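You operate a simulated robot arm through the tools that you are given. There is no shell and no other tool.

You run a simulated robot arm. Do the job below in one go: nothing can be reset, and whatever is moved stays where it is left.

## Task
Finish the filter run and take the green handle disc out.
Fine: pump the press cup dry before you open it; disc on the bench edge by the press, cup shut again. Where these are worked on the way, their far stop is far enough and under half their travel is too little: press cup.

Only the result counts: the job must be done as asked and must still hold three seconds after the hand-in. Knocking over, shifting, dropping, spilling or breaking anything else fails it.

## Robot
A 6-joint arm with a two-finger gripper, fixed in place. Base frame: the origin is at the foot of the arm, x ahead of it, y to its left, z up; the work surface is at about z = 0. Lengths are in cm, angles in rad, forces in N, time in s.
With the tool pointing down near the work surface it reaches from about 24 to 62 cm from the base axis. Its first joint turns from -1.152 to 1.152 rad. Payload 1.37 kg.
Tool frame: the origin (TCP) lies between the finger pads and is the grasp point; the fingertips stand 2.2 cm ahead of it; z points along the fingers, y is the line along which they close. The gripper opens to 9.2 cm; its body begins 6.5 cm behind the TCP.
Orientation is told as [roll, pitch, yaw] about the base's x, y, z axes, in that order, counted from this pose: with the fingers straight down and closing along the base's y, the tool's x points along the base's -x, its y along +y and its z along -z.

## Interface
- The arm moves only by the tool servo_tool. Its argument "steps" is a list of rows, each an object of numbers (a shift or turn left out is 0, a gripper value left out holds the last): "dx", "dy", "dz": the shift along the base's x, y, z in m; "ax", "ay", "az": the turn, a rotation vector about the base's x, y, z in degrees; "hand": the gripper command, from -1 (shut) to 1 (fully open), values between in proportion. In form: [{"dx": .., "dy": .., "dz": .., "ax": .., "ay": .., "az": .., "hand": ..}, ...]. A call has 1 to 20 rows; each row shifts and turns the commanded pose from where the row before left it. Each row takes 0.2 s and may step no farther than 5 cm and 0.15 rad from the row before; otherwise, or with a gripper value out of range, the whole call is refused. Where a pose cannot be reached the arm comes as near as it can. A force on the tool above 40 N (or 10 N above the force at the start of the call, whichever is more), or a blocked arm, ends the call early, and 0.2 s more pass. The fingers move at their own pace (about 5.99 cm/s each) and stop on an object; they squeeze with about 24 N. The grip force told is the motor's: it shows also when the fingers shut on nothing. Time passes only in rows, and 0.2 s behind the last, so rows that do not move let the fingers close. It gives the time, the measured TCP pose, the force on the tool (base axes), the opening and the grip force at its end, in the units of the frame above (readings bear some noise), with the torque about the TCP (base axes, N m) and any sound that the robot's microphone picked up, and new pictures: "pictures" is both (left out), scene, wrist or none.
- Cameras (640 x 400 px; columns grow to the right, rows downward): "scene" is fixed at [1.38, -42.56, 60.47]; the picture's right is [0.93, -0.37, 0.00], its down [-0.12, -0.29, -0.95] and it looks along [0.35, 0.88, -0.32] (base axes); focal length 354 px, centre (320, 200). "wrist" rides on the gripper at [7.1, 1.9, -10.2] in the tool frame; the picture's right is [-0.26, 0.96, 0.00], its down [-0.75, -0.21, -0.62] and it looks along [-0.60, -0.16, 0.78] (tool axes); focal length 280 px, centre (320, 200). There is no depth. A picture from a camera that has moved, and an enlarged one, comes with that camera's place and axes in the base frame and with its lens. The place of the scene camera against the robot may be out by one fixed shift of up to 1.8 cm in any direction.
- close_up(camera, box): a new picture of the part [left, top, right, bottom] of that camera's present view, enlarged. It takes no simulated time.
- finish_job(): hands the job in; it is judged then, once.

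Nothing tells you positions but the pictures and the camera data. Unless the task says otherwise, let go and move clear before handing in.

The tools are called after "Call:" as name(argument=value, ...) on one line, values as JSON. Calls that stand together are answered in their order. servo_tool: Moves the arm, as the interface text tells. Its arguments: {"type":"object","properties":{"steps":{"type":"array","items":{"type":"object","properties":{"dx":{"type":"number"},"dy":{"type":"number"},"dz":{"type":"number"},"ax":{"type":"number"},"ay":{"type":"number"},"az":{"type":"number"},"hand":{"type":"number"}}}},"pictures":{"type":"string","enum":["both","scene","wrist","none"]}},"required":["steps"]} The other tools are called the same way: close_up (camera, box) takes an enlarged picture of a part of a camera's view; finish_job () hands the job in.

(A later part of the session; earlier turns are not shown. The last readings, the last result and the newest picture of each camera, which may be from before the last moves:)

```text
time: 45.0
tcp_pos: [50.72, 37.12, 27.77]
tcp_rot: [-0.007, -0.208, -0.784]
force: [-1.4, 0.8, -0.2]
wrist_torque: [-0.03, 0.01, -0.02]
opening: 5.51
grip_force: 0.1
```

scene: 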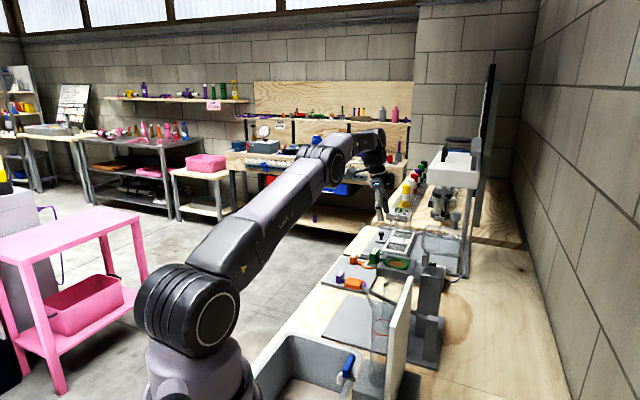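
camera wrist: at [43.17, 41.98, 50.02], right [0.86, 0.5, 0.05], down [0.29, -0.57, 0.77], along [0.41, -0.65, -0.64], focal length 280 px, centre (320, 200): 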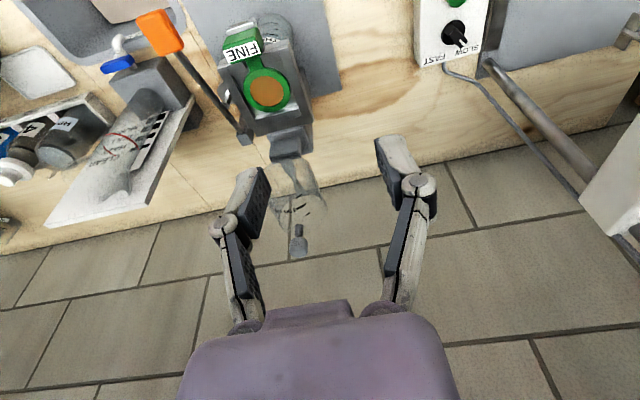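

The elbow is bent the right way again. I'll move inward to the pre-grasp above the green handle.

Call:
servo_tool(steps=[{"dx": -0.0181, "dy": -0.0127, "dz": 0.003}, {"dx": -0.0181, "dy": -0.0127, "dz": 0.003}, {"dx": -0.0181, "dy": -0.0127, "dz": 0.003}, {"dx": -0.0181, "dy": -0.0127, "dz": 0.003}, {"dx": -0.0181, "dy": -0.0127, "dz": 0.003}, {}])

Call:
close_up(camera="wrist", box=[200, 60, 440, 280])

```text
time: 46.4
tcp_pos: [41.82, 30.48, 29.15]
tcp_rot: [-0.007, -0.207, -0.783]
force: [-0.2, -0.1, -0.4]
wrist_torque: [-0.02, -0.02, -0.01]
opening: 5.49
grip_force: 0.0
camera wrist: at [36.79, 38.31, 37.57], right [0.86, 0.5, 0.05], down [0.29, -0.57, 0.77], along [0.41, -0.65, -0.64], focal length 280 px, centre (320, 200)
```

scene: 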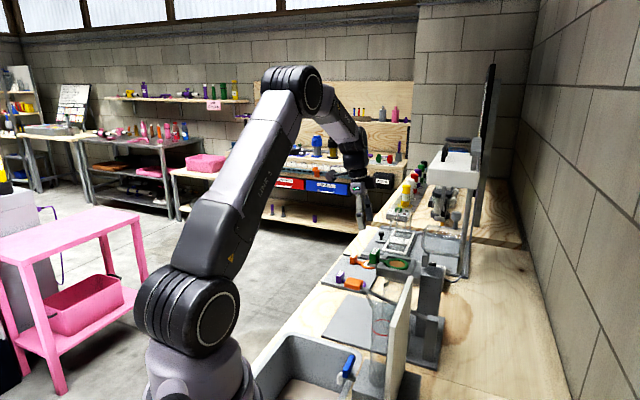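
wrist: 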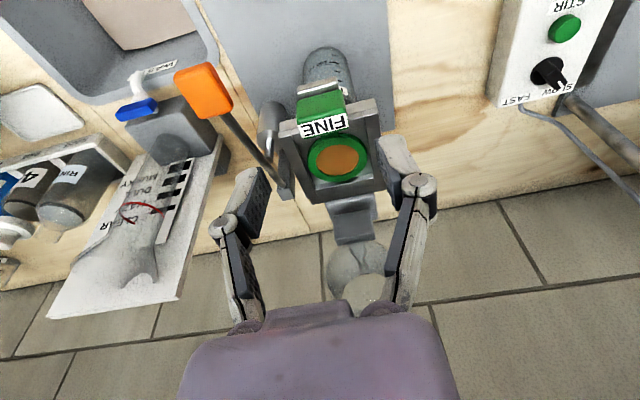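

```text
1.82 times, centred on (320, 170) of wrist
camera zoom: at [36.79, 38.31, 37.57], right [0.86, 0.5, 0.05], down [0.29, -0.57, 0.77], along [0.41, -0.65, -0.64], focal length 510 px, centre (320, 254)
```

zoom: 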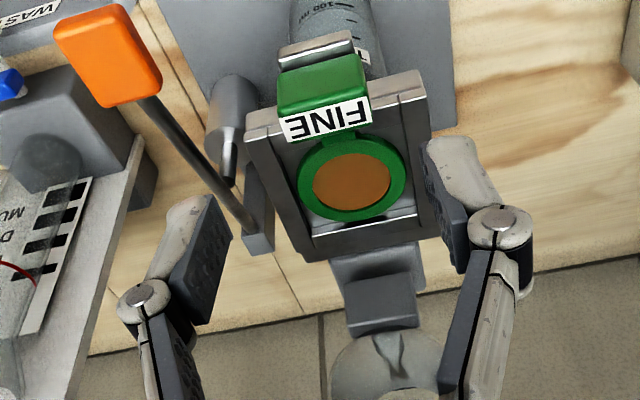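

I have a clear view: the disc sits in an open-top seat, with its handle standing at the front edge near (43.1, 29.2), top at about z=20. I'll set the tool vertical and hover just above the handle.

Call:
servo_tool(steps=[{"dx": 0.006, "dy": -0.0064, "dz": -0.01, "ax": 4.2, "ay": 4.2}, {"dx": 0.0058, "dy": -0.0064, "dz": -0.015, "ax": 4.2, "ay": 4.2}, {}])

Call:
close_up(camera="wrist", box=[200, 60, 440, 280])

Call:
close_up(camera="scene", box=[340, 200, 440, 290])

```text
time: 47.2
tcp_pos: [43.08, 29.22, 26.53]
tcp_rot: [-0.006, 0.001, -0.783]
force: [-0.4, -0.7, -0.1]
wrist_torque: [-0.02, 0.0, 0.04]
opening: 5.51
grip_force: 0.1
camera wrist: at [39.41, 35.7, 36.7], right [0.87, 0.5, -0.01], down [0.39, -0.67, 0.63], along [0.31, -0.55, -0.78], focal length 280 px, centre (320, 200)
```

scene: 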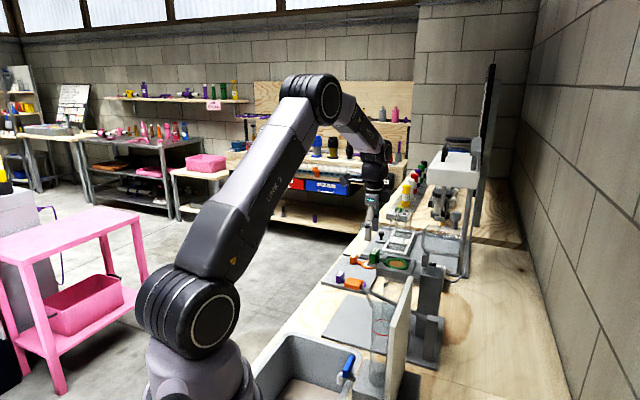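
wrist: 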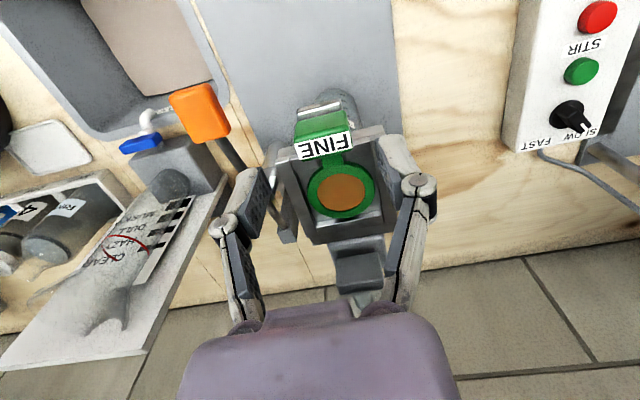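

```text
1.82 times, centred on (320, 170) of wrist
camera zoom: at [39.41, 35.7, 36.7], right [0.87, 0.5, -0.01], down [0.39, -0.67, 0.63], along [0.31, -0.55, -0.78], focal length 510 px, centre (320, 254)
```

zoom: 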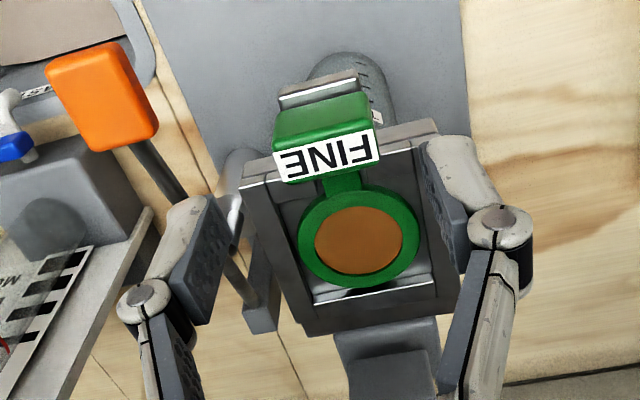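

```text
4.44 times, centred on (390, 245) of scene
camera zoom: at [1.38, -42.56, 60.47], right [0.93, -0.37, 0.0], down [-0.12, -0.29, -0.95], along [0.35, 0.88, -0.32], focal length 1573 px, centre (9, 0)
```

zoom: 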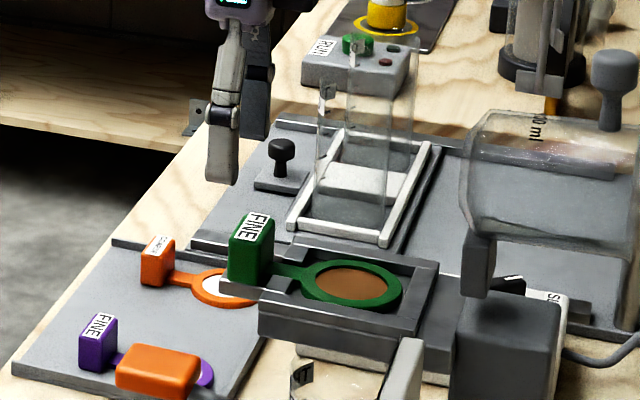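

The handle top centre is at (43.1, 29.1, 19.7), right under the hand. I'll descend with the fingertips straddling it, staying just in front of the seat frame, and close.

Call:
servo_tool(steps=[{"dx": -0.0013, "dy": 0.0013, "dz": -0.02}, {"dz": -0.02}, {"dz": -0.014}, {"dz": -0.01}, {}])

Call:
close_up(camera="wrist", box=[220, 80, 420, 280])

Call:
close_up(camera="scene", box=[350, 210, 430, 280])

```text
time: 48.4
tcp_pos: [42.82, 29.46, 20.27]
tcp_rot: [-0.005, 0.0, -0.783]
force: [0.8, -0.4, 0.3]
wrist_torque: [-0.02, 0.02, -0.03]
opening: 5.53
grip_force: 0.0
camera wrist: at [39.32, 35.9, 30.39], right [0.87, 0.5, -0.01], down [0.39, -0.67, 0.63], along [0.31, -0.55, -0.78], focal length 280 px, centre (320, 200)
```

scene: 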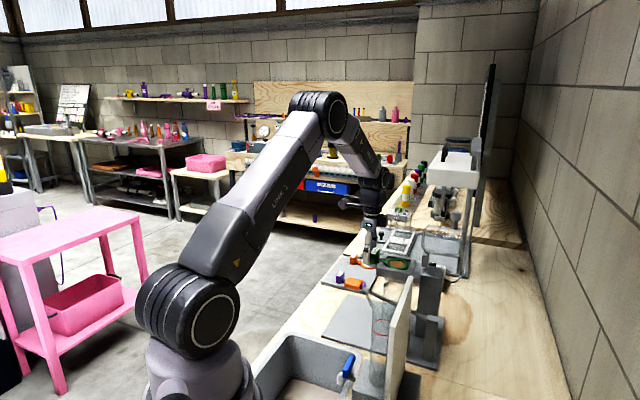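
wrist: 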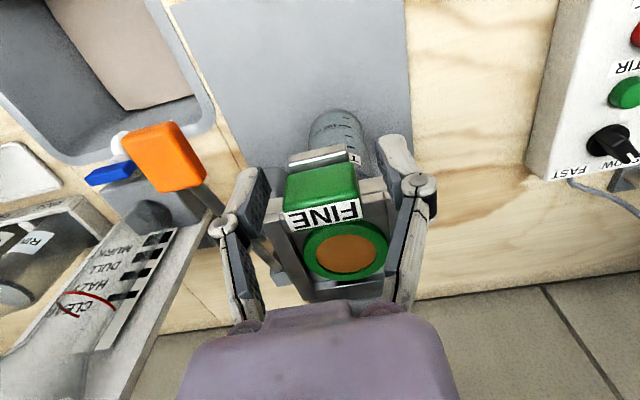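

```text
2.00 times, centred on (320, 180) of wrist
camera zoom: at [39.32, 35.9, 30.39], right [0.87, 0.5, -0.01], down [0.39, -0.67, 0.63], along [0.31, -0.55, -0.78], focal length 561 px, centre (320, 240)
```

zoom: 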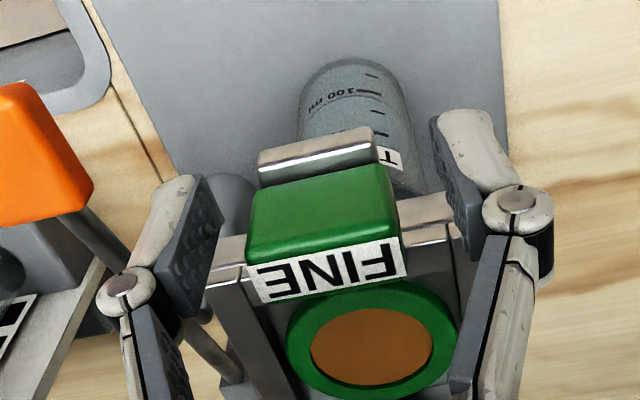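

```text
5.71 times, centred on (390, 245) of scene
camera zoom: at [1.39, -42.56, 60.47], right [0.93, -0.37, 0.0], down [-0.12, -0.29, -0.95], along [0.35, 0.88, -0.32], focal length 2022 px, centre (-80, -57)
```

zoom: 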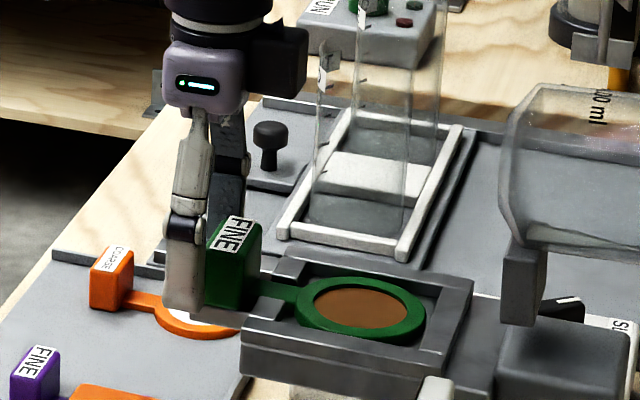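

The fingers straddle the handle well. Closing now.

Call:
servo_tool(steps=[{"hand": -1}, {"hand": -1}, {"hand": -1}, {"hand": -1}])

Call:
close_up(camera="wrist", box=[220, 80, 420, 280])

```text
time: 49.4
tcp_pos: [42.85, 29.44, 20.22]
tcp_rot: [-0.007, 0.0, -0.783]
force: [0.2, 0.9, 0.2]
wrist_torque: [-0.02, 0.05, 0.0]
opening: 3.49
grip_force: 24.1
camera wrist: at [39.32, 35.9, 30.42], right [0.87, 0.5, -0.01], down [0.39, -0.67, 0.63], along [0.31, -0.55, -0.78], focal length 280 px, centre (320, 200)
```

scene: 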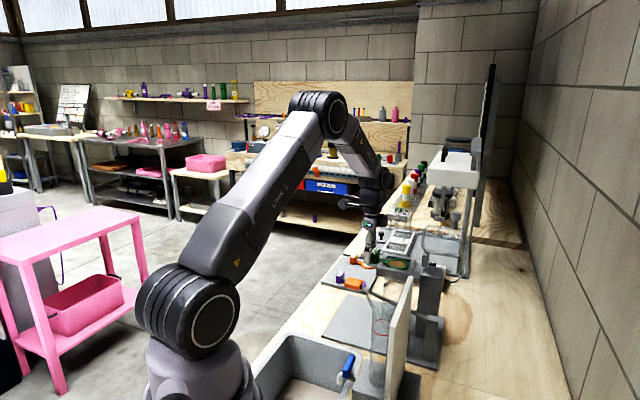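
wrist: 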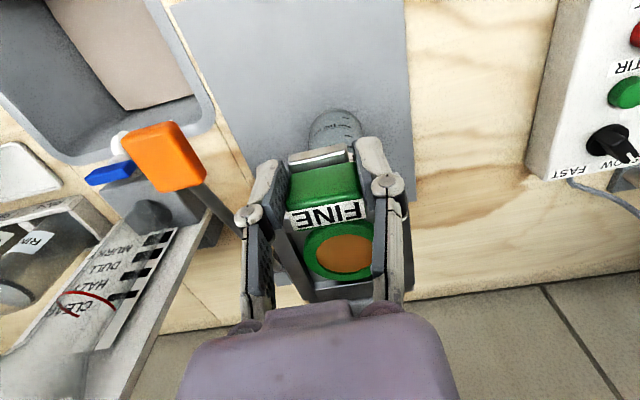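

```text
2.00 times, centred on (320, 180) of wrist
camera zoom: at [39.32, 35.9, 30.42], right [0.87, 0.5, -0.01], down [0.39, -0.67, 0.63], along [0.31, -0.55, -0.78], focal length 561 px, centre (320, 240)
```

zoom: 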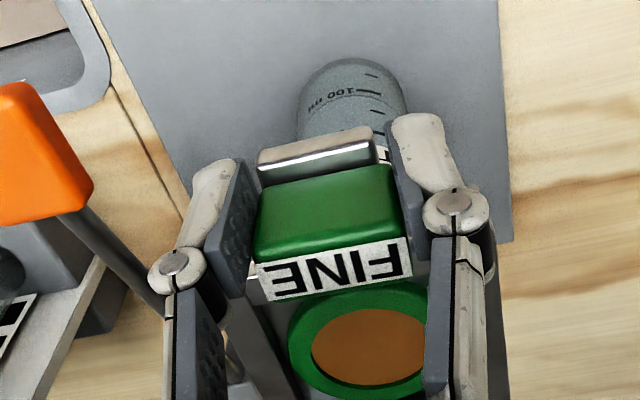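

The handle is gripped at 3.49 cm with almost no side force. I'll lift slowly and check.

Call:
servo_tool(steps=[{"dz": 0.005}, {"dz": 0.008}, {"dz": 0.01}, {}])

Call:
close_up(camera="scene", box=[350, 210, 430, 280])

```text
time: 50.4
tcp_pos: [42.86, 29.36, 22.69]
tcp_rot: [-0.007, 0.001, -0.784]
force: [0.5, 0.4, 0.5]
wrist_torque: [0.06, -0.01, 0.0]
opening: 3.48
grip_force: 23.7
camera wrist: at [39.4, 35.82, 32.81], right [0.87, 0.5, -0.01], down [0.39, -0.67, 0.63], along [0.31, -0.55, -0.78], focal length 280 px, centre (320, 200)
```

scene: 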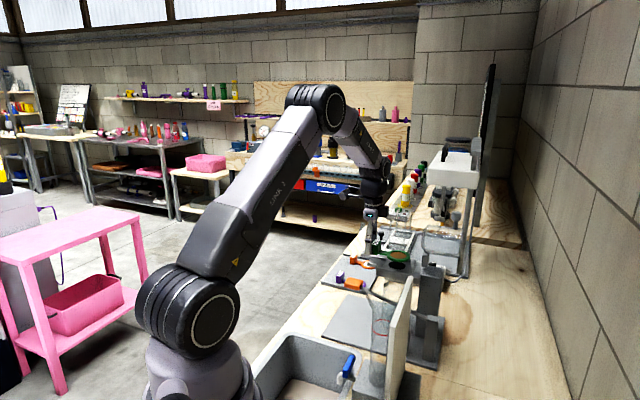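
wrist: 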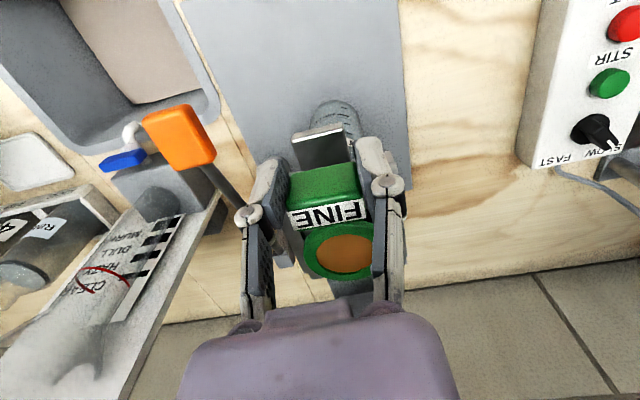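

```text
5.71 times, centred on (390, 245) of scene
camera zoom: at [1.38, -42.56, 60.47], right [0.93, -0.37, 0.0], down [-0.12, -0.29, -0.95], along [0.35, 0.88, -0.32], focal length 2022 px, centre (-80, -57)
```

zoom: 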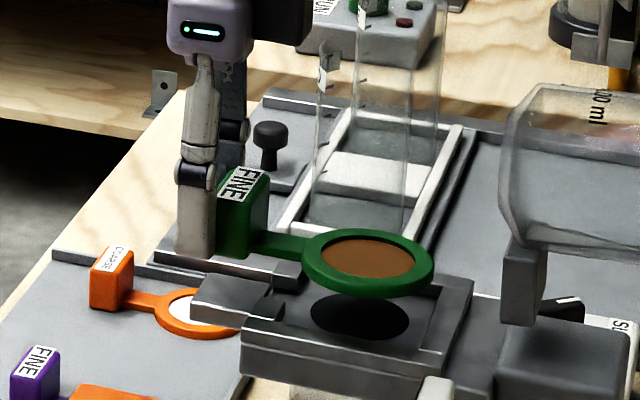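

The disc, cake and all, came out cleanly. I'll raise it, carry it out over the bare wood strip in front of the press, and turn it 90° so that it lies along the bench edge.

Call:
servo_tool(steps=[{"dz": 0.02}, {"dz": 0.02}, {"dx": -0.0114, "dy": 0.0067, "az": 6}, {"dx": -0.0114, "dy": 0.0067, "az": 8}, {"dx": -0.0114, "dy": 0.0067, "az": 8}, {"dx": -0.0114, "dy": 0.0067, "az": 8}, {"dx": -0.0114, "dy": 0.0067, "az": 8}, {"dx": -0.0114, "dy": 0.0067, "az": 8}, {"dx": -0.0114, "dy": 0.0067, "az": 8}, {"dx": -0.0114, "dy": 0.0067, "az": 8}, {"dx": -0.0114, "dy": 0.0067, "az": 8}, {"dx": -0.0114, "dy": 0.0067, "az": 8}, {"dx": -0.0114, "dy": 0.0067, "az": 8}, {"az": 4}, {}])

Call:
close_up(camera="scene", box=[300, 200, 440, 320])

```text
time: 53.6
tcp_pos: [30.25, 36.75, 26.62]
tcp_rot: [-0.007, 0.001, 0.787]
force: [0.0, 0.1, -0.3]
wrist_torque: [0.01, 0.0, -0.02]
opening: 3.46
grip_force: 23.5
camera wrist: at [23.93, 33.09, 36.75], right [-0.5, 0.87, -0.01], down [0.67, 0.39, 0.63], along [0.55, 0.31, -0.78], focal length 280 px, centre (320, 200)
```

scene: 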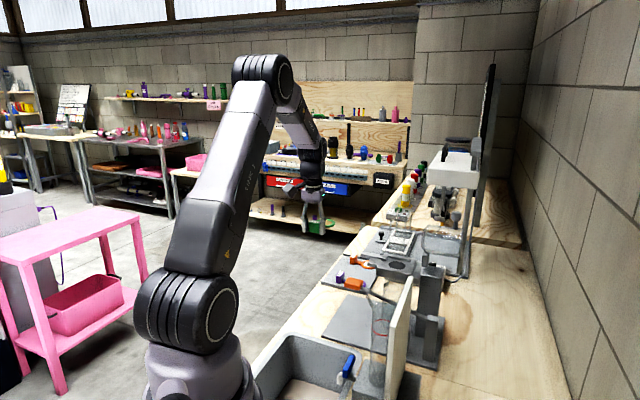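
wrist: 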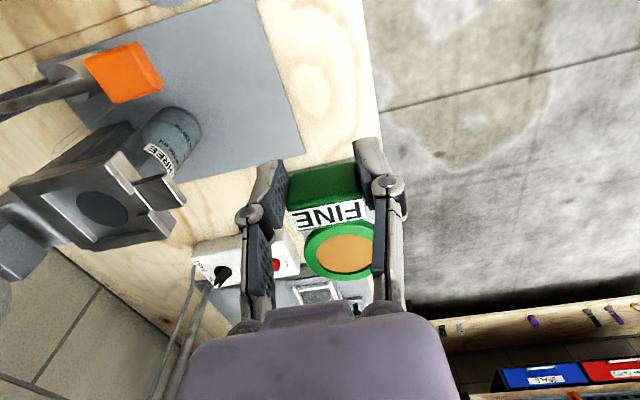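

```text
3.33 times, centred on (370, 260) of scene
camera zoom: at [1.38, -42.56, 60.47], right [0.93, -0.37, 0.0], down [-0.12, -0.29, -0.95], along [0.35, 0.88, -0.32], focal length 1179 px, centre (153, 0)
```

zoom: 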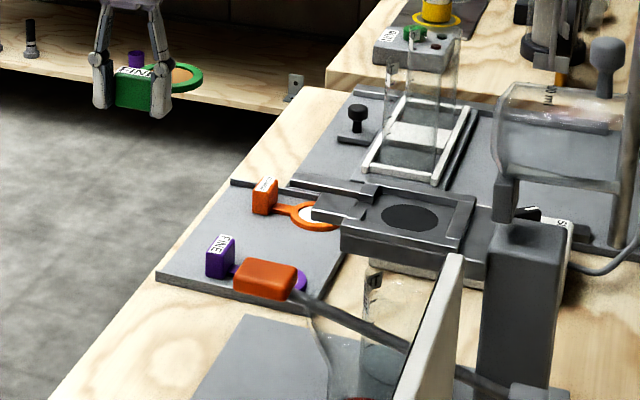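

The bench strip runs from the press plate (n≈1) to the edge (n≈-9.8), and the hand is over its middle. I'll lower the disc.

Call:
servo_tool(steps=[{"dz": -0.04}, {"dz": -0.045}, {"dz": -0.045}, {"dz": -0.04}, {"dz": -0.025}, {"dz": -0.01}, {}])

Call:
close_up(camera="scene", box=[290, 220, 410, 320])

```text
time: 55.2
tcp_pos: [30.53, 36.48, 6.05]
tcp_rot: [-0.006, -0.001, 0.788]
force: [-0.5, 0.1, 0.1]
wrist_torque: [0.04, 0.01, -0.01]
opening: 3.48
grip_force: 23.8
camera wrist: at [24.1, 32.92, 16.15], right [-0.5, 0.87, -0.01], down [0.67, 0.39, 0.63], along [0.55, 0.31, -0.78], focal length 280 px, centre (320, 200)
```

scene: 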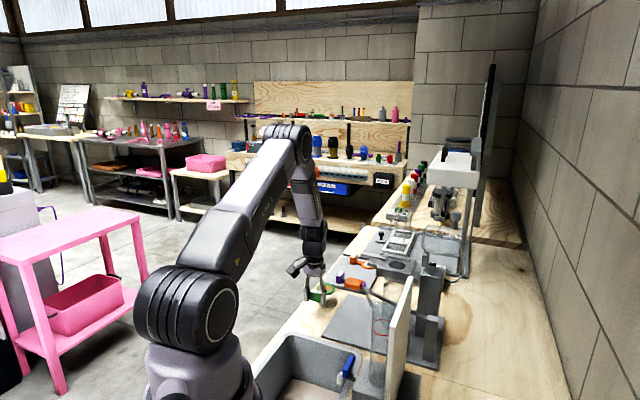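
wrist: 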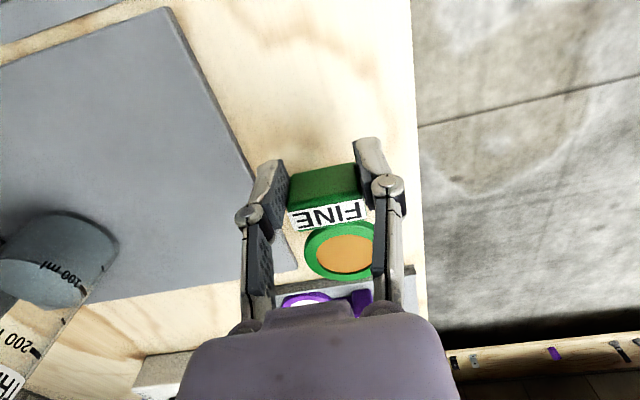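

```text
4.00 times, centred on (350, 270) of scene
camera zoom: at [1.39, -42.56, 60.47], right [0.93, -0.37, 0.0], down [-0.12, -0.29, -0.95], along [0.35, 0.88, -0.32], focal length 1415 px, centre (200, -80)
```

zoom: 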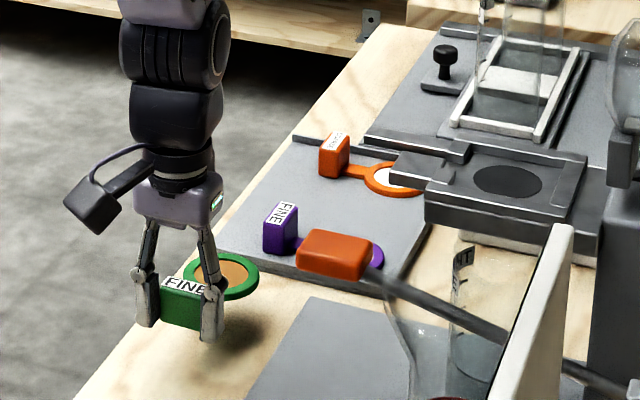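

Call:
servo_tool(steps=[{"dz": -0.015}, {"dz": -0.007}, {}], pictures="none")

```text
time: 56.0
tcp_pos: [30.34, 36.48, 3.78]
tcp_rot: [-0.007, 0.0, 0.787]
force: [-0.2, -0.1, -0.6]
wrist_torque: [0.01, 0.01, -0.01]
opening: 3.47
grip_force: 24.3
```

Call:
servo_tool(steps=[{"dz": -0.003}, {"dz": -0.002}, {}])

Call:
close_up(camera="scene", box=[310, 270, 370, 320])

```text
time: 56.8
tcp_pos: [30.36, 36.62, 3.32]
tcp_rot: [-0.006, -0.001, 0.787]
force: [-0.6, -0.2, 0.3]
wrist_torque: [-0.04, 0.02, 0.01]
opening: 3.46
grip_force: 24.4
camera wrist: at [24.02, 33.01, 13.47], right [-0.5, 0.87, -0.01], down [0.67, 0.39, 0.63], along [0.55, 0.31, -0.78], focal length 280 px, centre (320, 200)
```

scene: 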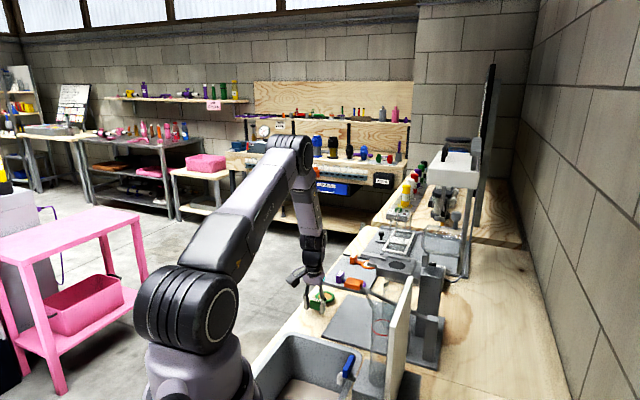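
wrist: 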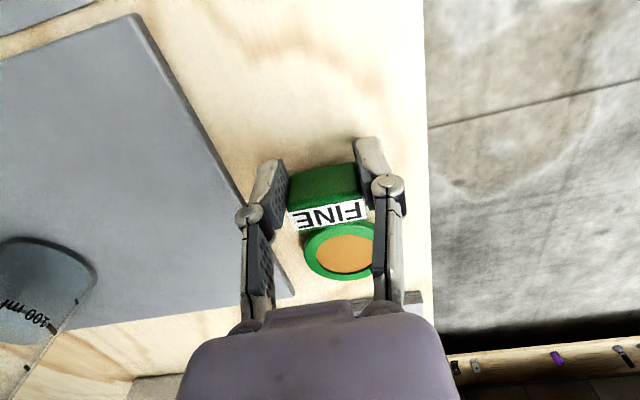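

```text
8.00 times, centred on (340, 295) of scene
camera zoom: at [1.39, -42.56, 60.47], right [0.93, -0.37, 0.0], down [-0.12, -0.29, -0.95], along [0.35, 0.88, -0.32], focal length 2831 px, centre (160, -560)
```

zoom: 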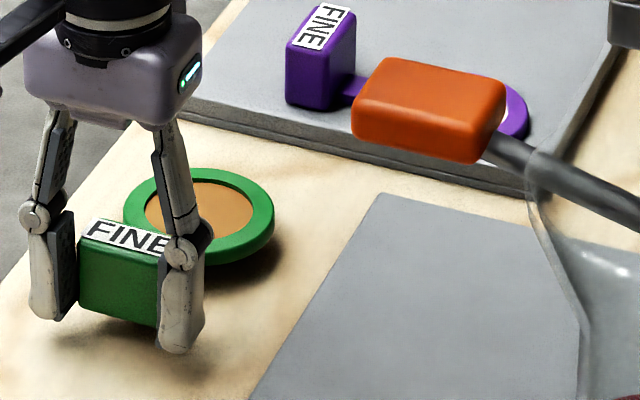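

No contact yet; the shadow shows a small gap. I'll keep lowering in small steps.

Call:
servo_tool(steps=[{"dz": -0.002}, {"dz": -0.002}, {"dz": -0.001}, {}], pictures="none")

```text
time: 57.8
tcp_pos: [30.44, 36.49, 2.83]
tcp_rot: [-0.008, 0.001, 0.788]
force: [0.4, 0.6, 0.8]
wrist_torque: [-0.02, -0.02, 0.0]
opening: 3.44
grip_force: 23.6
```

Call:
servo_tool(steps=[{"dz": -0.001}, {"dz": -0.001}, {"dz": -0.001}, {}])

Call:
close_up(camera="scene", box=[310, 270, 370, 320])

```text
time: 58.8
tcp_pos: [30.44, 36.51, 2.54]
tcp_rot: [-0.006, 0.0, 0.787]
force: [0.2, 0.7, 0.4]
wrist_torque: [-0.04, -0.01, 0.01]
opening: 3.5
grip_force: 24.0
camera wrist: at [23.99, 33.03, 12.7], right [-0.5, 0.87, -0.01], down [0.67, 0.39, 0.63], along [0.55, 0.31, -0.78], focal length 280 px, centre (320, 200)
```

scene: 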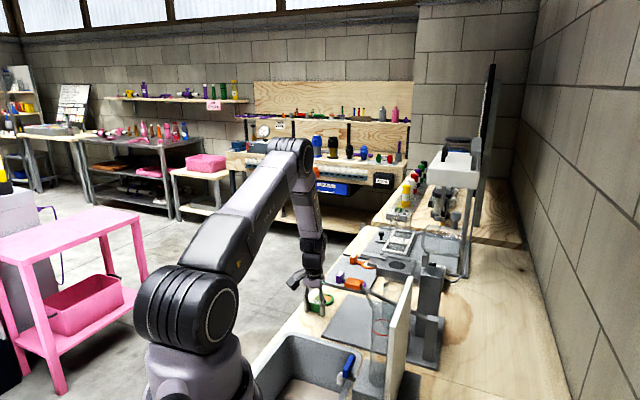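
wrist: 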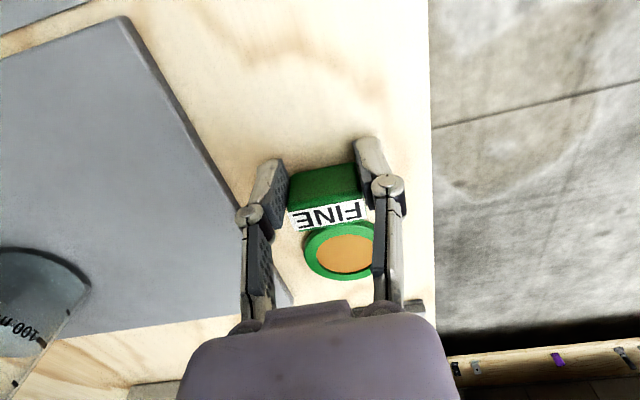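

```text
8.00 times, centred on (340, 295) of scene
camera zoom: at [1.39, -42.56, 60.47], right [0.93, -0.37, 0.0], down [-0.12, -0.29, -0.95], along [0.35, 0.88, -0.32], focal length 2831 px, centre (160, -560)
```

zoom: 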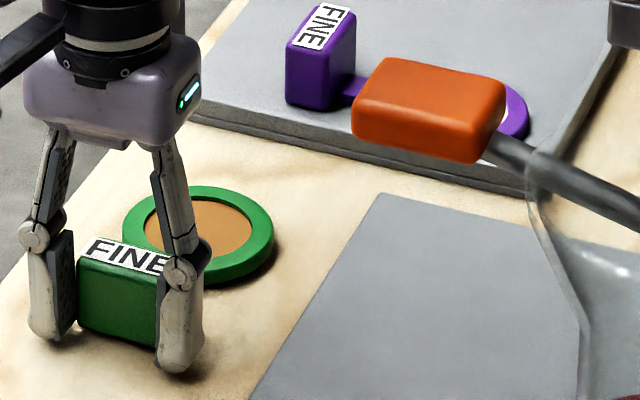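

Nearly touching. Two or three more millimetre steps until contact shows in the force.

Call:
servo_tool(steps=[{"dz": -0.001}, {"dz": -0.0005}, {}], pictures="none")

```text
time: 59.6
tcp_pos: [30.37, 36.57, 2.37]
tcp_rot: [-0.007, 0.0, 0.786]
force: [-0.5, 0.3, -1.2]
wrist_torque: [0.0, -0.02, 0.0]
opening: 3.47
grip_force: 23.9
```

Call:
servo_tool(steps=[{"dz": -0.0008}, {}], pictures="none")

Call:
close_up(camera="scene", box=[310, 270, 370, 320])

```text
time: 60.2
tcp_pos: [30.41, 36.72, 2.38]
tcp_rot: [-0.005, 0.0, 0.787]
force: [-0.1, -0.4, -0.5]
wrist_torque: [-0.01, 0.01, -0.02]
opening: 3.48
grip_force: 23.8
```

```text
8.00 times, centred on (340, 295) of scene
camera zoom: at [1.39, -42.56, 60.47], right [0.93, -0.37, 0.0], down [-0.12, -0.29, -0.95], along [0.35, 0.88, -0.32], focal length 2831 px, centre (160, -560)
```

zoom: 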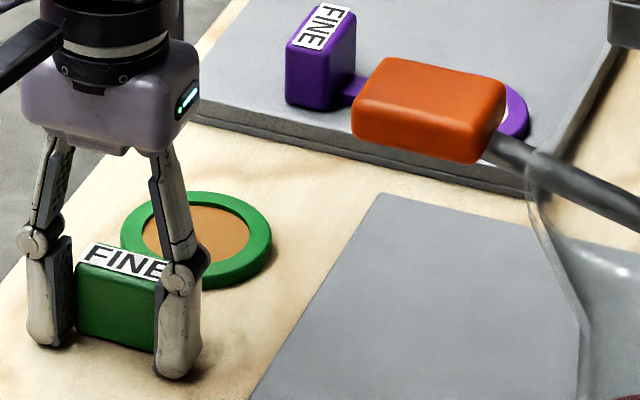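

Call:
servo_tool(steps=[{"dz": -0.0007}, {}], pictures="none")

```text
time: 60.8
tcp_pos: [30.37, 36.71, 2.29]
tcp_rot: [-0.008, -0.003, 0.787]
force: [-0.3, -1.0, 2.4]
wrist_torque: [0.12, -0.03, 0.02]
opening: 3.48
grip_force: 23.7
```

Contact shows (2.4 N up). I'll open the fingers gently, then rise straight up.

Call:
servo_tool(steps=[{"hand": -0.1}, {"hand": 0.15}, {}, {"dz": 0.01}, {"dz": 0.03}, {"dz": 0.04}, {}])

Call:
close_up(camera="scene", box=[310, 270, 370, 320])

Call:
close_up(camera="wrist", box=[220, 80, 420, 280])

```text
time: 62.4
tcp_pos: [30.26, 36.66, 10.2]
tcp_rot: [-0.005, 0.0, 0.784]
force: [-0.2, 0.3, -0.3]
wrist_torque: [-0.04, -0.01, -0.03]
opening: 5.31
grip_force: 0.0
camera wrist: at [23.93, 33.03, 20.38], right [-0.5, 0.87, -0.01], down [0.67, 0.39, 0.63], along [0.55, 0.31, -0.78], focal length 280 px, centre (320, 200)
```

scene: 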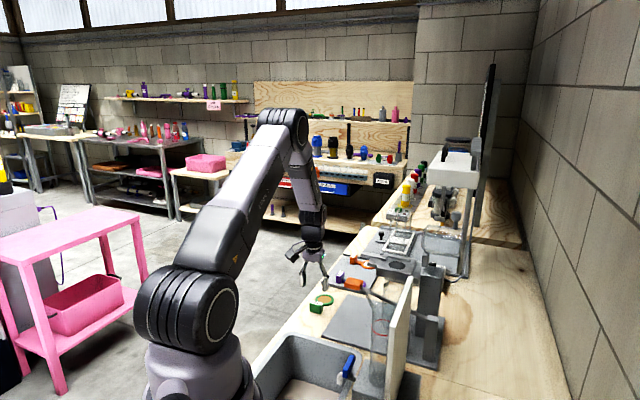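
wrist: 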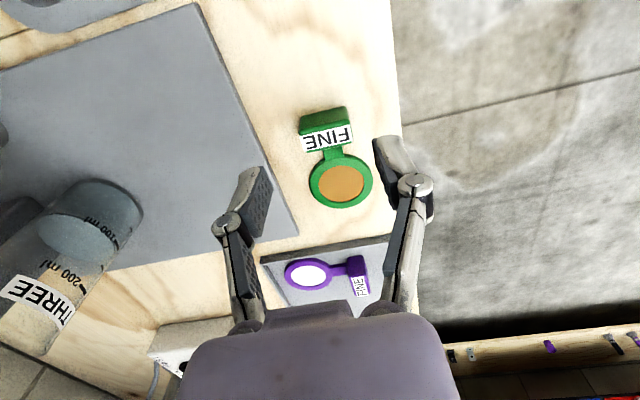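

```text
8.00 times, centred on (340, 295) of scene
camera zoom: at [1.38, -42.56, 60.47], right [0.93, -0.37, 0.0], down [-0.12, -0.29, -0.95], along [0.35, 0.88, -0.32], focal length 2831 px, centre (160, -560)
```

zoom: 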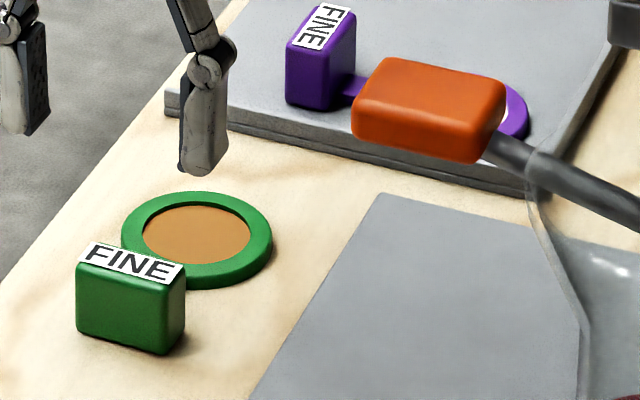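

```text
2.00 times, centred on (320, 180) of wrist
camera zoom: at [23.93, 33.03, 20.38], right [-0.5, 0.87, -0.01], down [0.67, 0.39, 0.63], along [0.55, 0.31, -0.78], focal length 561 px, centre (320, 240)
```

zoom: 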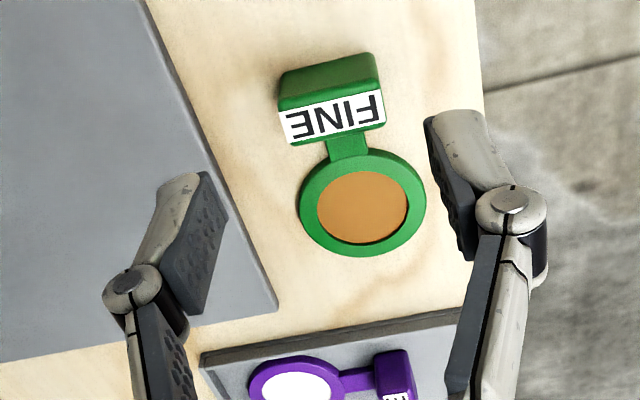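

The disc lies flat on the wood strip between the press plate and the bench edge. Next I'll shut the cup: rise, turn the hand back, and return to the knob with less outward tilt so that the arm does not overstretch.

Call:
servo_tool(steps=[{"dz": 0.03}, {"dz": 0.025, "az": -8.2}, {"dz": 0.025, "az": -8.2}, {"dz": 0.025, "az": -8.2}, {"dz": 0.025, "az": -8.2}, {"dz": 0.025, "az": -8.2}, {"dz": 0.025, "az": -8.2}, {"dz": 0.025, "az": -8.2}, {"dz": 0.02, "az": -8.2}, {"dz": 0.015, "az": -8.2}, {"az": -8.2}, {"az": -8.0}, {}])

```text
time: 65.2
tcp_pos: [30.54, 36.62, 34.2]
tcp_rot: [-0.008, 0.0, -0.787]
force: [0.0, -0.4, -0.6]
wrist_torque: [0.01, 0.02, -0.01]
opening: 5.26
grip_force: 0.0
camera wrist: at [26.87, 43.08, 44.46], right [0.87, 0.5, -0.01], down [0.39, -0.67, 0.63], along [0.31, -0.55, -0.78], focal length 280 px, centre (320, 200)
```

scene: 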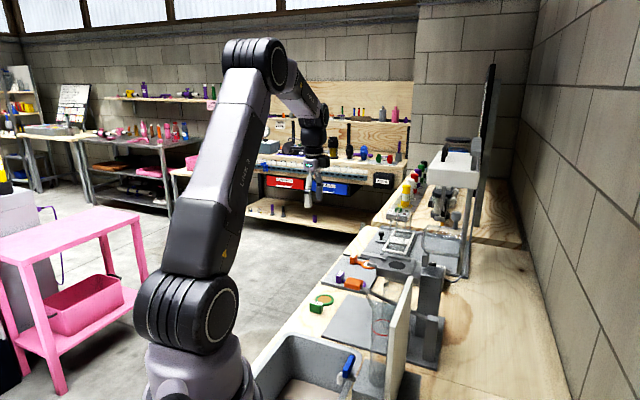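
wrist: 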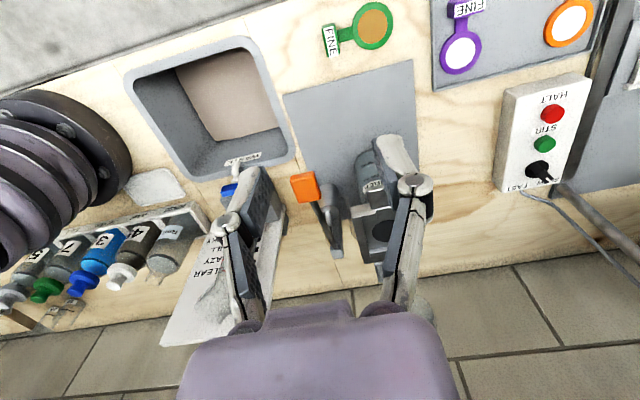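

The green disc is seen well placed. Now I'll move to an intermediate point before the open cup and look for the knob.

Call:
servo_tool(steps=[{"dx": 0.0304, "dy": -0.022, "dz": 0.0042, "ax": -1.18, "ay": -1.18}, {"dx": 0.0304, "dy": -0.022, "dz": 0.0042, "ax": -1.18, "ay": -1.18}, {"dx": 0.0304, "dy": -0.022, "dz": 0.0042, "ax": -1.18, "ay": -1.18}, {"dx": 0.0304, "dy": -0.022, "dz": 0.0042, "ax": -1.18, "ay": -1.18}, {"dx": 0.0304, "dy": -0.022, "dz": 0.0042, "ax": -1.18, "ay": -1.18}, {"dx": 0.0304, "dy": -0.022, "dz": 0.0042, "ax": -1.18, "ay": -1.18}, {}])

Call:
close_up(camera="wrist", box=[200, 60, 440, 280])

```text
time: 66.8
tcp_pos: [48.87, 23.48, 36.83]
tcp_rot: [-0.008, -0.176, -0.784]
force: [-0.4, 0.2, -0.6]
wrist_torque: [0.0, -0.01, 0.01]
opening: 5.31
grip_force: 0.0
camera wrist: at [44.09, 31.05, 45.6], right [0.87, 0.5, 0.04], down [0.31, -0.59, 0.75], along [0.4, -0.64, -0.66], focal length 280 px, centre (320, 200)
```

scene: 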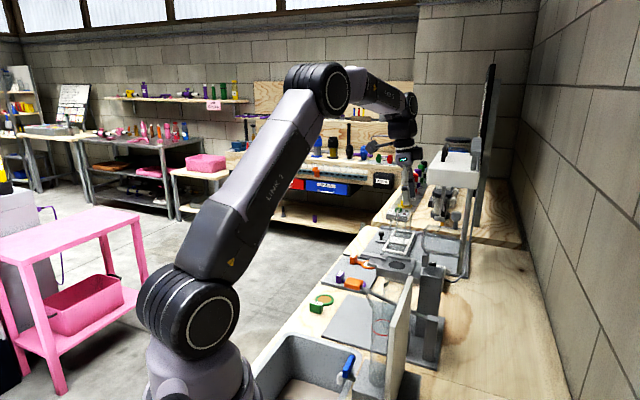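
wrist: 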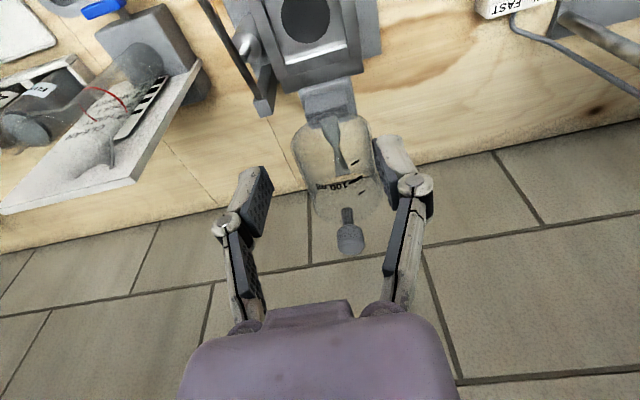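

```text
1.82 times, centred on (320, 170) of wrist
camera zoom: at [44.09, 31.05, 45.6], right [0.87, 0.5, 0.04], down [0.31, -0.59, 0.75], along [0.4, -0.64, -0.66], focal length 510 px, centre (320, 254)
```

zoom: 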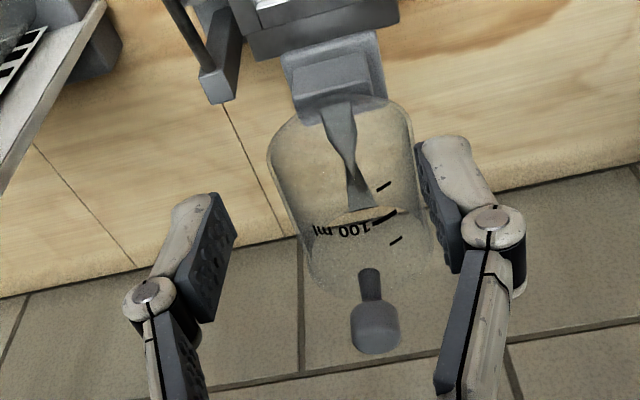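

The knob is visible ahead on the open cup, near (56.1, 16.1, 33). I'll move to hover over it in small steps.

Call:
servo_tool(steps=[{"dx": 0.0167, "dy": -0.0171, "dz": 0.002}, {"dx": 0.0167, "dy": -0.0171, "dz": 0.002}, {"dx": 0.0167, "dy": -0.0171}, {"dx": 0.0167, "dy": -0.0171}, {}])

Call:
close_up(camera="wrist", box=[200, 60, 440, 280])

Call:
close_up(camera="scene", box=[380, 180, 480, 280])

```text
time: 68.0
tcp_pos: [55.33, 16.6, 37.2]
tcp_rot: [-0.008, -0.176, -0.782]
force: [0.5, -0.1, -0.1]
wrist_torque: [-0.01, 0.0, 0.0]
opening: 5.3
grip_force: 0.0
camera wrist: at [50.62, 24.18, 45.89], right [0.87, 0.5, 0.04], down [0.31, -0.59, 0.75], along [0.4, -0.64, -0.66], focal length 280 px, centre (320, 200)
```

scene: 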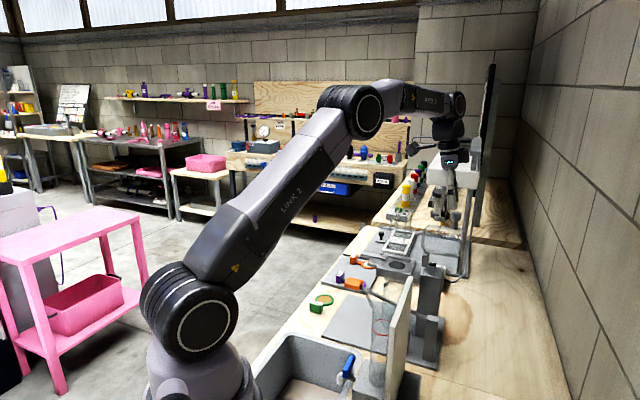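
wrist: 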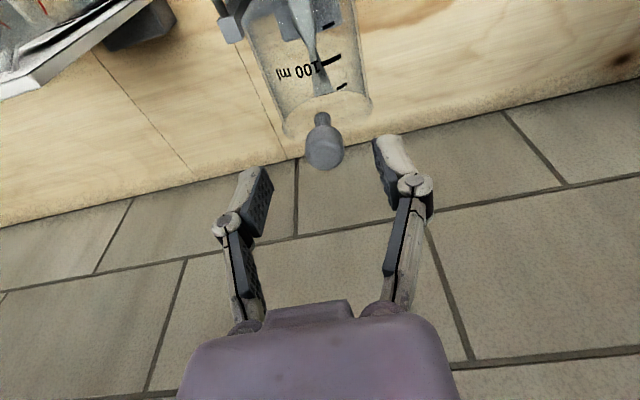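

```text
1.82 times, centred on (320, 170) of wrist
camera zoom: at [50.62, 24.18, 45.89], right [0.87, 0.5, 0.04], down [0.31, -0.59, 0.75], along [0.4, -0.64, -0.66], focal length 510 px, centre (320, 254)
```

zoom: 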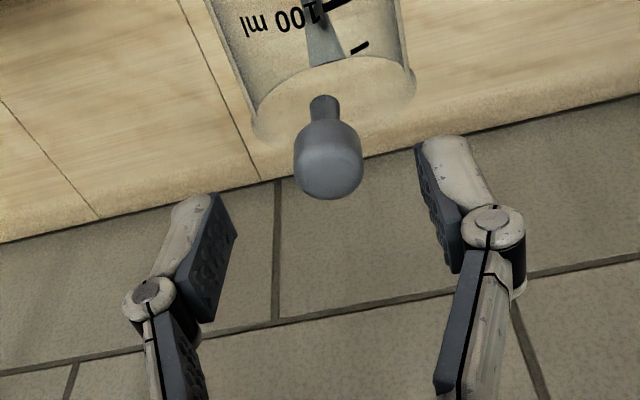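

```text
4.00 times, centred on (430, 230) of scene
camera zoom: at [1.38, -42.56, 60.47], right [0.93, -0.37, 0.0], down [-0.12, -0.29, -0.95], along [0.35, 0.88, -0.32], focal length 1415 px, centre (-120, 80)
```

zoom: 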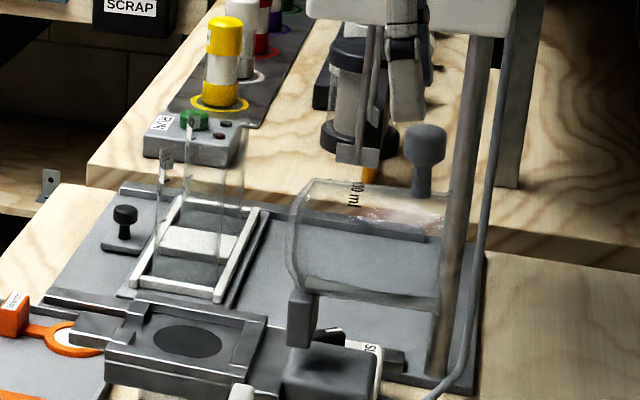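

Knob head centre is at about (56.3, 15.8, 33.0). I'll descend around it and close.

Call:
servo_tool(steps=[{"dx": 0.0033, "dy": -0.0025, "dz": -0.0147}, {"dx": 0.0033, "dy": -0.0025, "dz": -0.0147}, {"dx": 0.0033, "dy": -0.0025, "dz": -0.0147}, {}])

Call:
close_up(camera="wrist", box=[200, 60, 440, 280])

Call:
close_up(camera="scene", box=[380, 180, 480, 280])

```text
time: 69.0
tcp_pos: [56.46, 16.03, 32.81]
tcp_rot: [-0.007, -0.176, -0.785]
force: [0.4, 0.0, 0.6]
wrist_torque: [0.0, -0.03, 0.0]
opening: 5.28
grip_force: 0.0
camera wrist: at [51.58, 23.53, 41.46], right [0.87, 0.5, 0.04], down [0.31, -0.59, 0.75], along [0.4, -0.64, -0.66], focal length 280 px, centre (320, 200)
```

scene: 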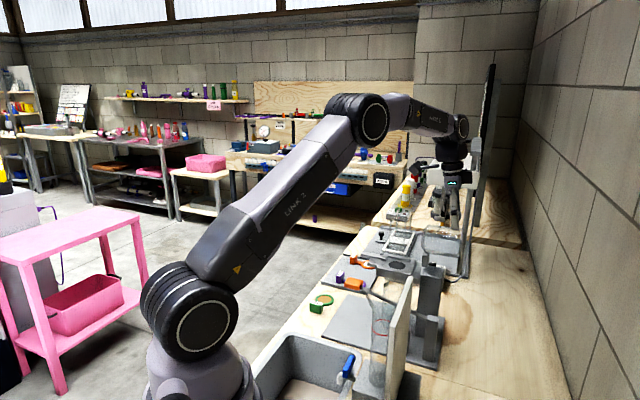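
wrist: 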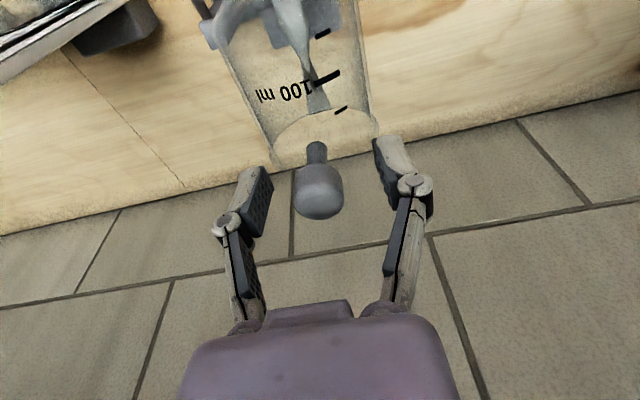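

```text
1.82 times, centred on (320, 170) of wrist
camera zoom: at [51.58, 23.53, 41.46], right [0.87, 0.5, 0.04], down [0.31, -0.59, 0.75], along [0.4, -0.64, -0.66], focal length 510 px, centre (320, 254)
```

zoom: 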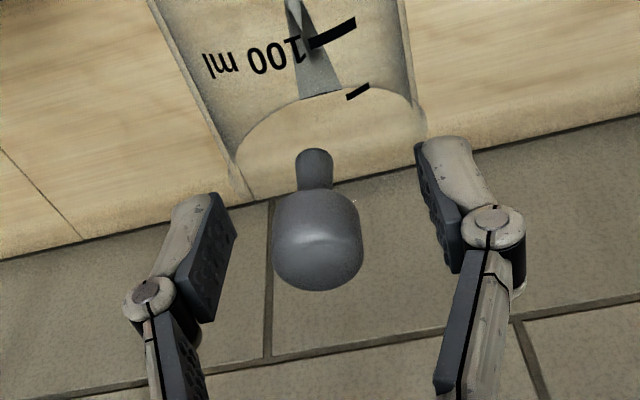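

```text
4.00 times, centred on (430, 230) of scene
camera zoom: at [1.38, -42.56, 60.47], right [0.93, -0.37, 0.0], down [-0.12, -0.29, -0.95], along [0.35, 0.88, -0.32], focal length 1415 px, centre (-120, 80)
```

zoom: 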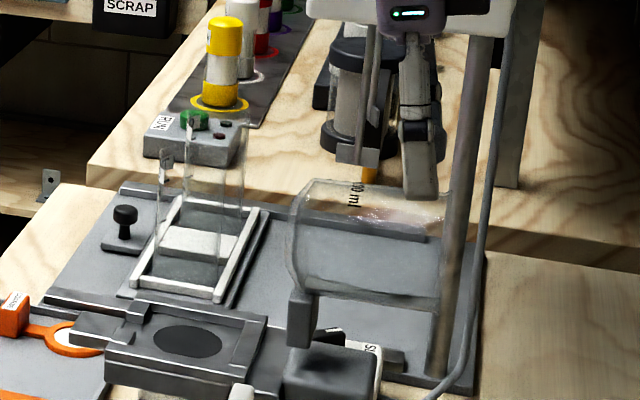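

The knob is right between the pads. Closing.

Call:
servo_tool(steps=[{"hand": -1}, {"hand": -1}, {"hand": -1}, {"hand": -1}], pictures="wrist")

```text
time: 70.0
tcp_pos: [56.28, 15.89, 32.65]
tcp_rot: [-0.011, -0.174, -0.785]
force: [-13.0, -8.3, 3.5]
wrist_torque: [-0.08, 0.32, -0.04]
opening: 2.13
grip_force: 27.9
camera wrist: at [51.55, 23.49, 41.47], right [0.87, 0.5, 0.04], down [0.31, -0.59, 0.75], along [0.39, -0.64, -0.66], focal length 280 px, centre (320, 200)
```

wrist: 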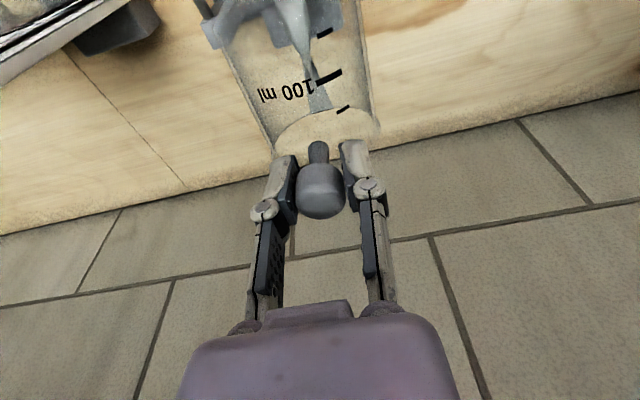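

The knob is held again. I'll run the arc in reverse with a refined hinge centre, turning the tool part of the way, and check the forces often.

Call:
servo_tool(steps=[{"dx": -0.0004, "dy": -0.0004}, {"dx": -0.0064, "dy": 0.0064, "dz": 0.0039, "ax": -1.41, "ay": -1.41}, {"dx": -0.0066, "dy": 0.0066, "dz": 0.0033, "ax": -1.41, "ay": -1.41}, {"dx": -0.0067, "dy": 0.0067, "dz": 0.0026, "ax": -1.41, "ay": -1.41}, {}])

Call:
close_up(camera="scene", box=[380, 180, 480, 280])

```text
time: 71.2
tcp_pos: [54.38, 17.8, 33.67]
tcp_rot: [-0.011, -0.28, -0.786]
force: [-8.8, -16.1, -6.5]
wrist_torque: [-0.85, -0.46, -0.08]
opening: 2.13
grip_force: 27.7
camera wrist: at [48.97, 26.07, 41.49], right [0.86, 0.5, 0.06], down [0.25, -0.53, 0.81], along [0.44, -0.68, -0.58], focal length 280 px, centre (320, 200)
```

scene: 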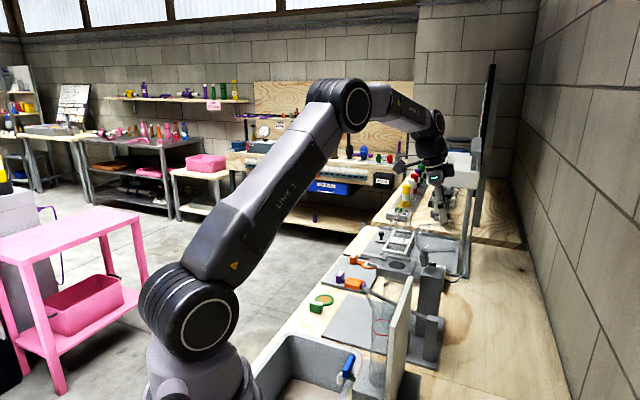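
wrist: 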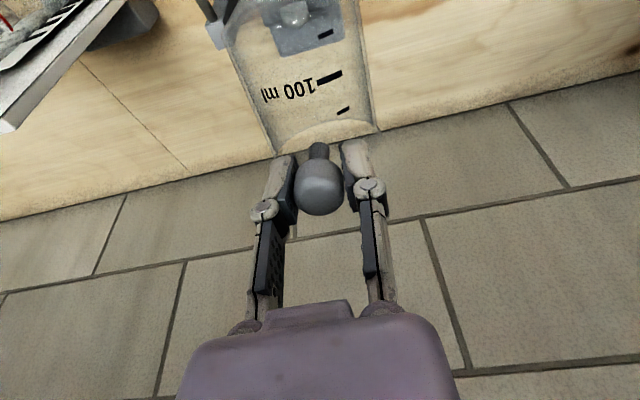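

```text
4.00 times, centred on (430, 230) of scene
camera zoom: at [1.39, -42.56, 60.46], right [0.93, -0.37, 0.0], down [-0.12, -0.29, -0.95], along [0.35, 0.88, -0.32], focal length 1415 px, centre (-120, 80)
```

zoom: 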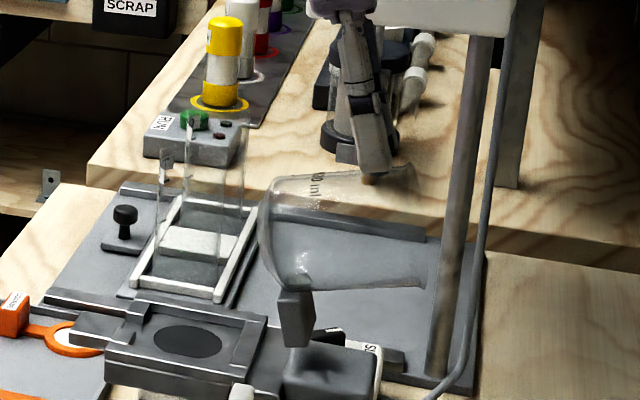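

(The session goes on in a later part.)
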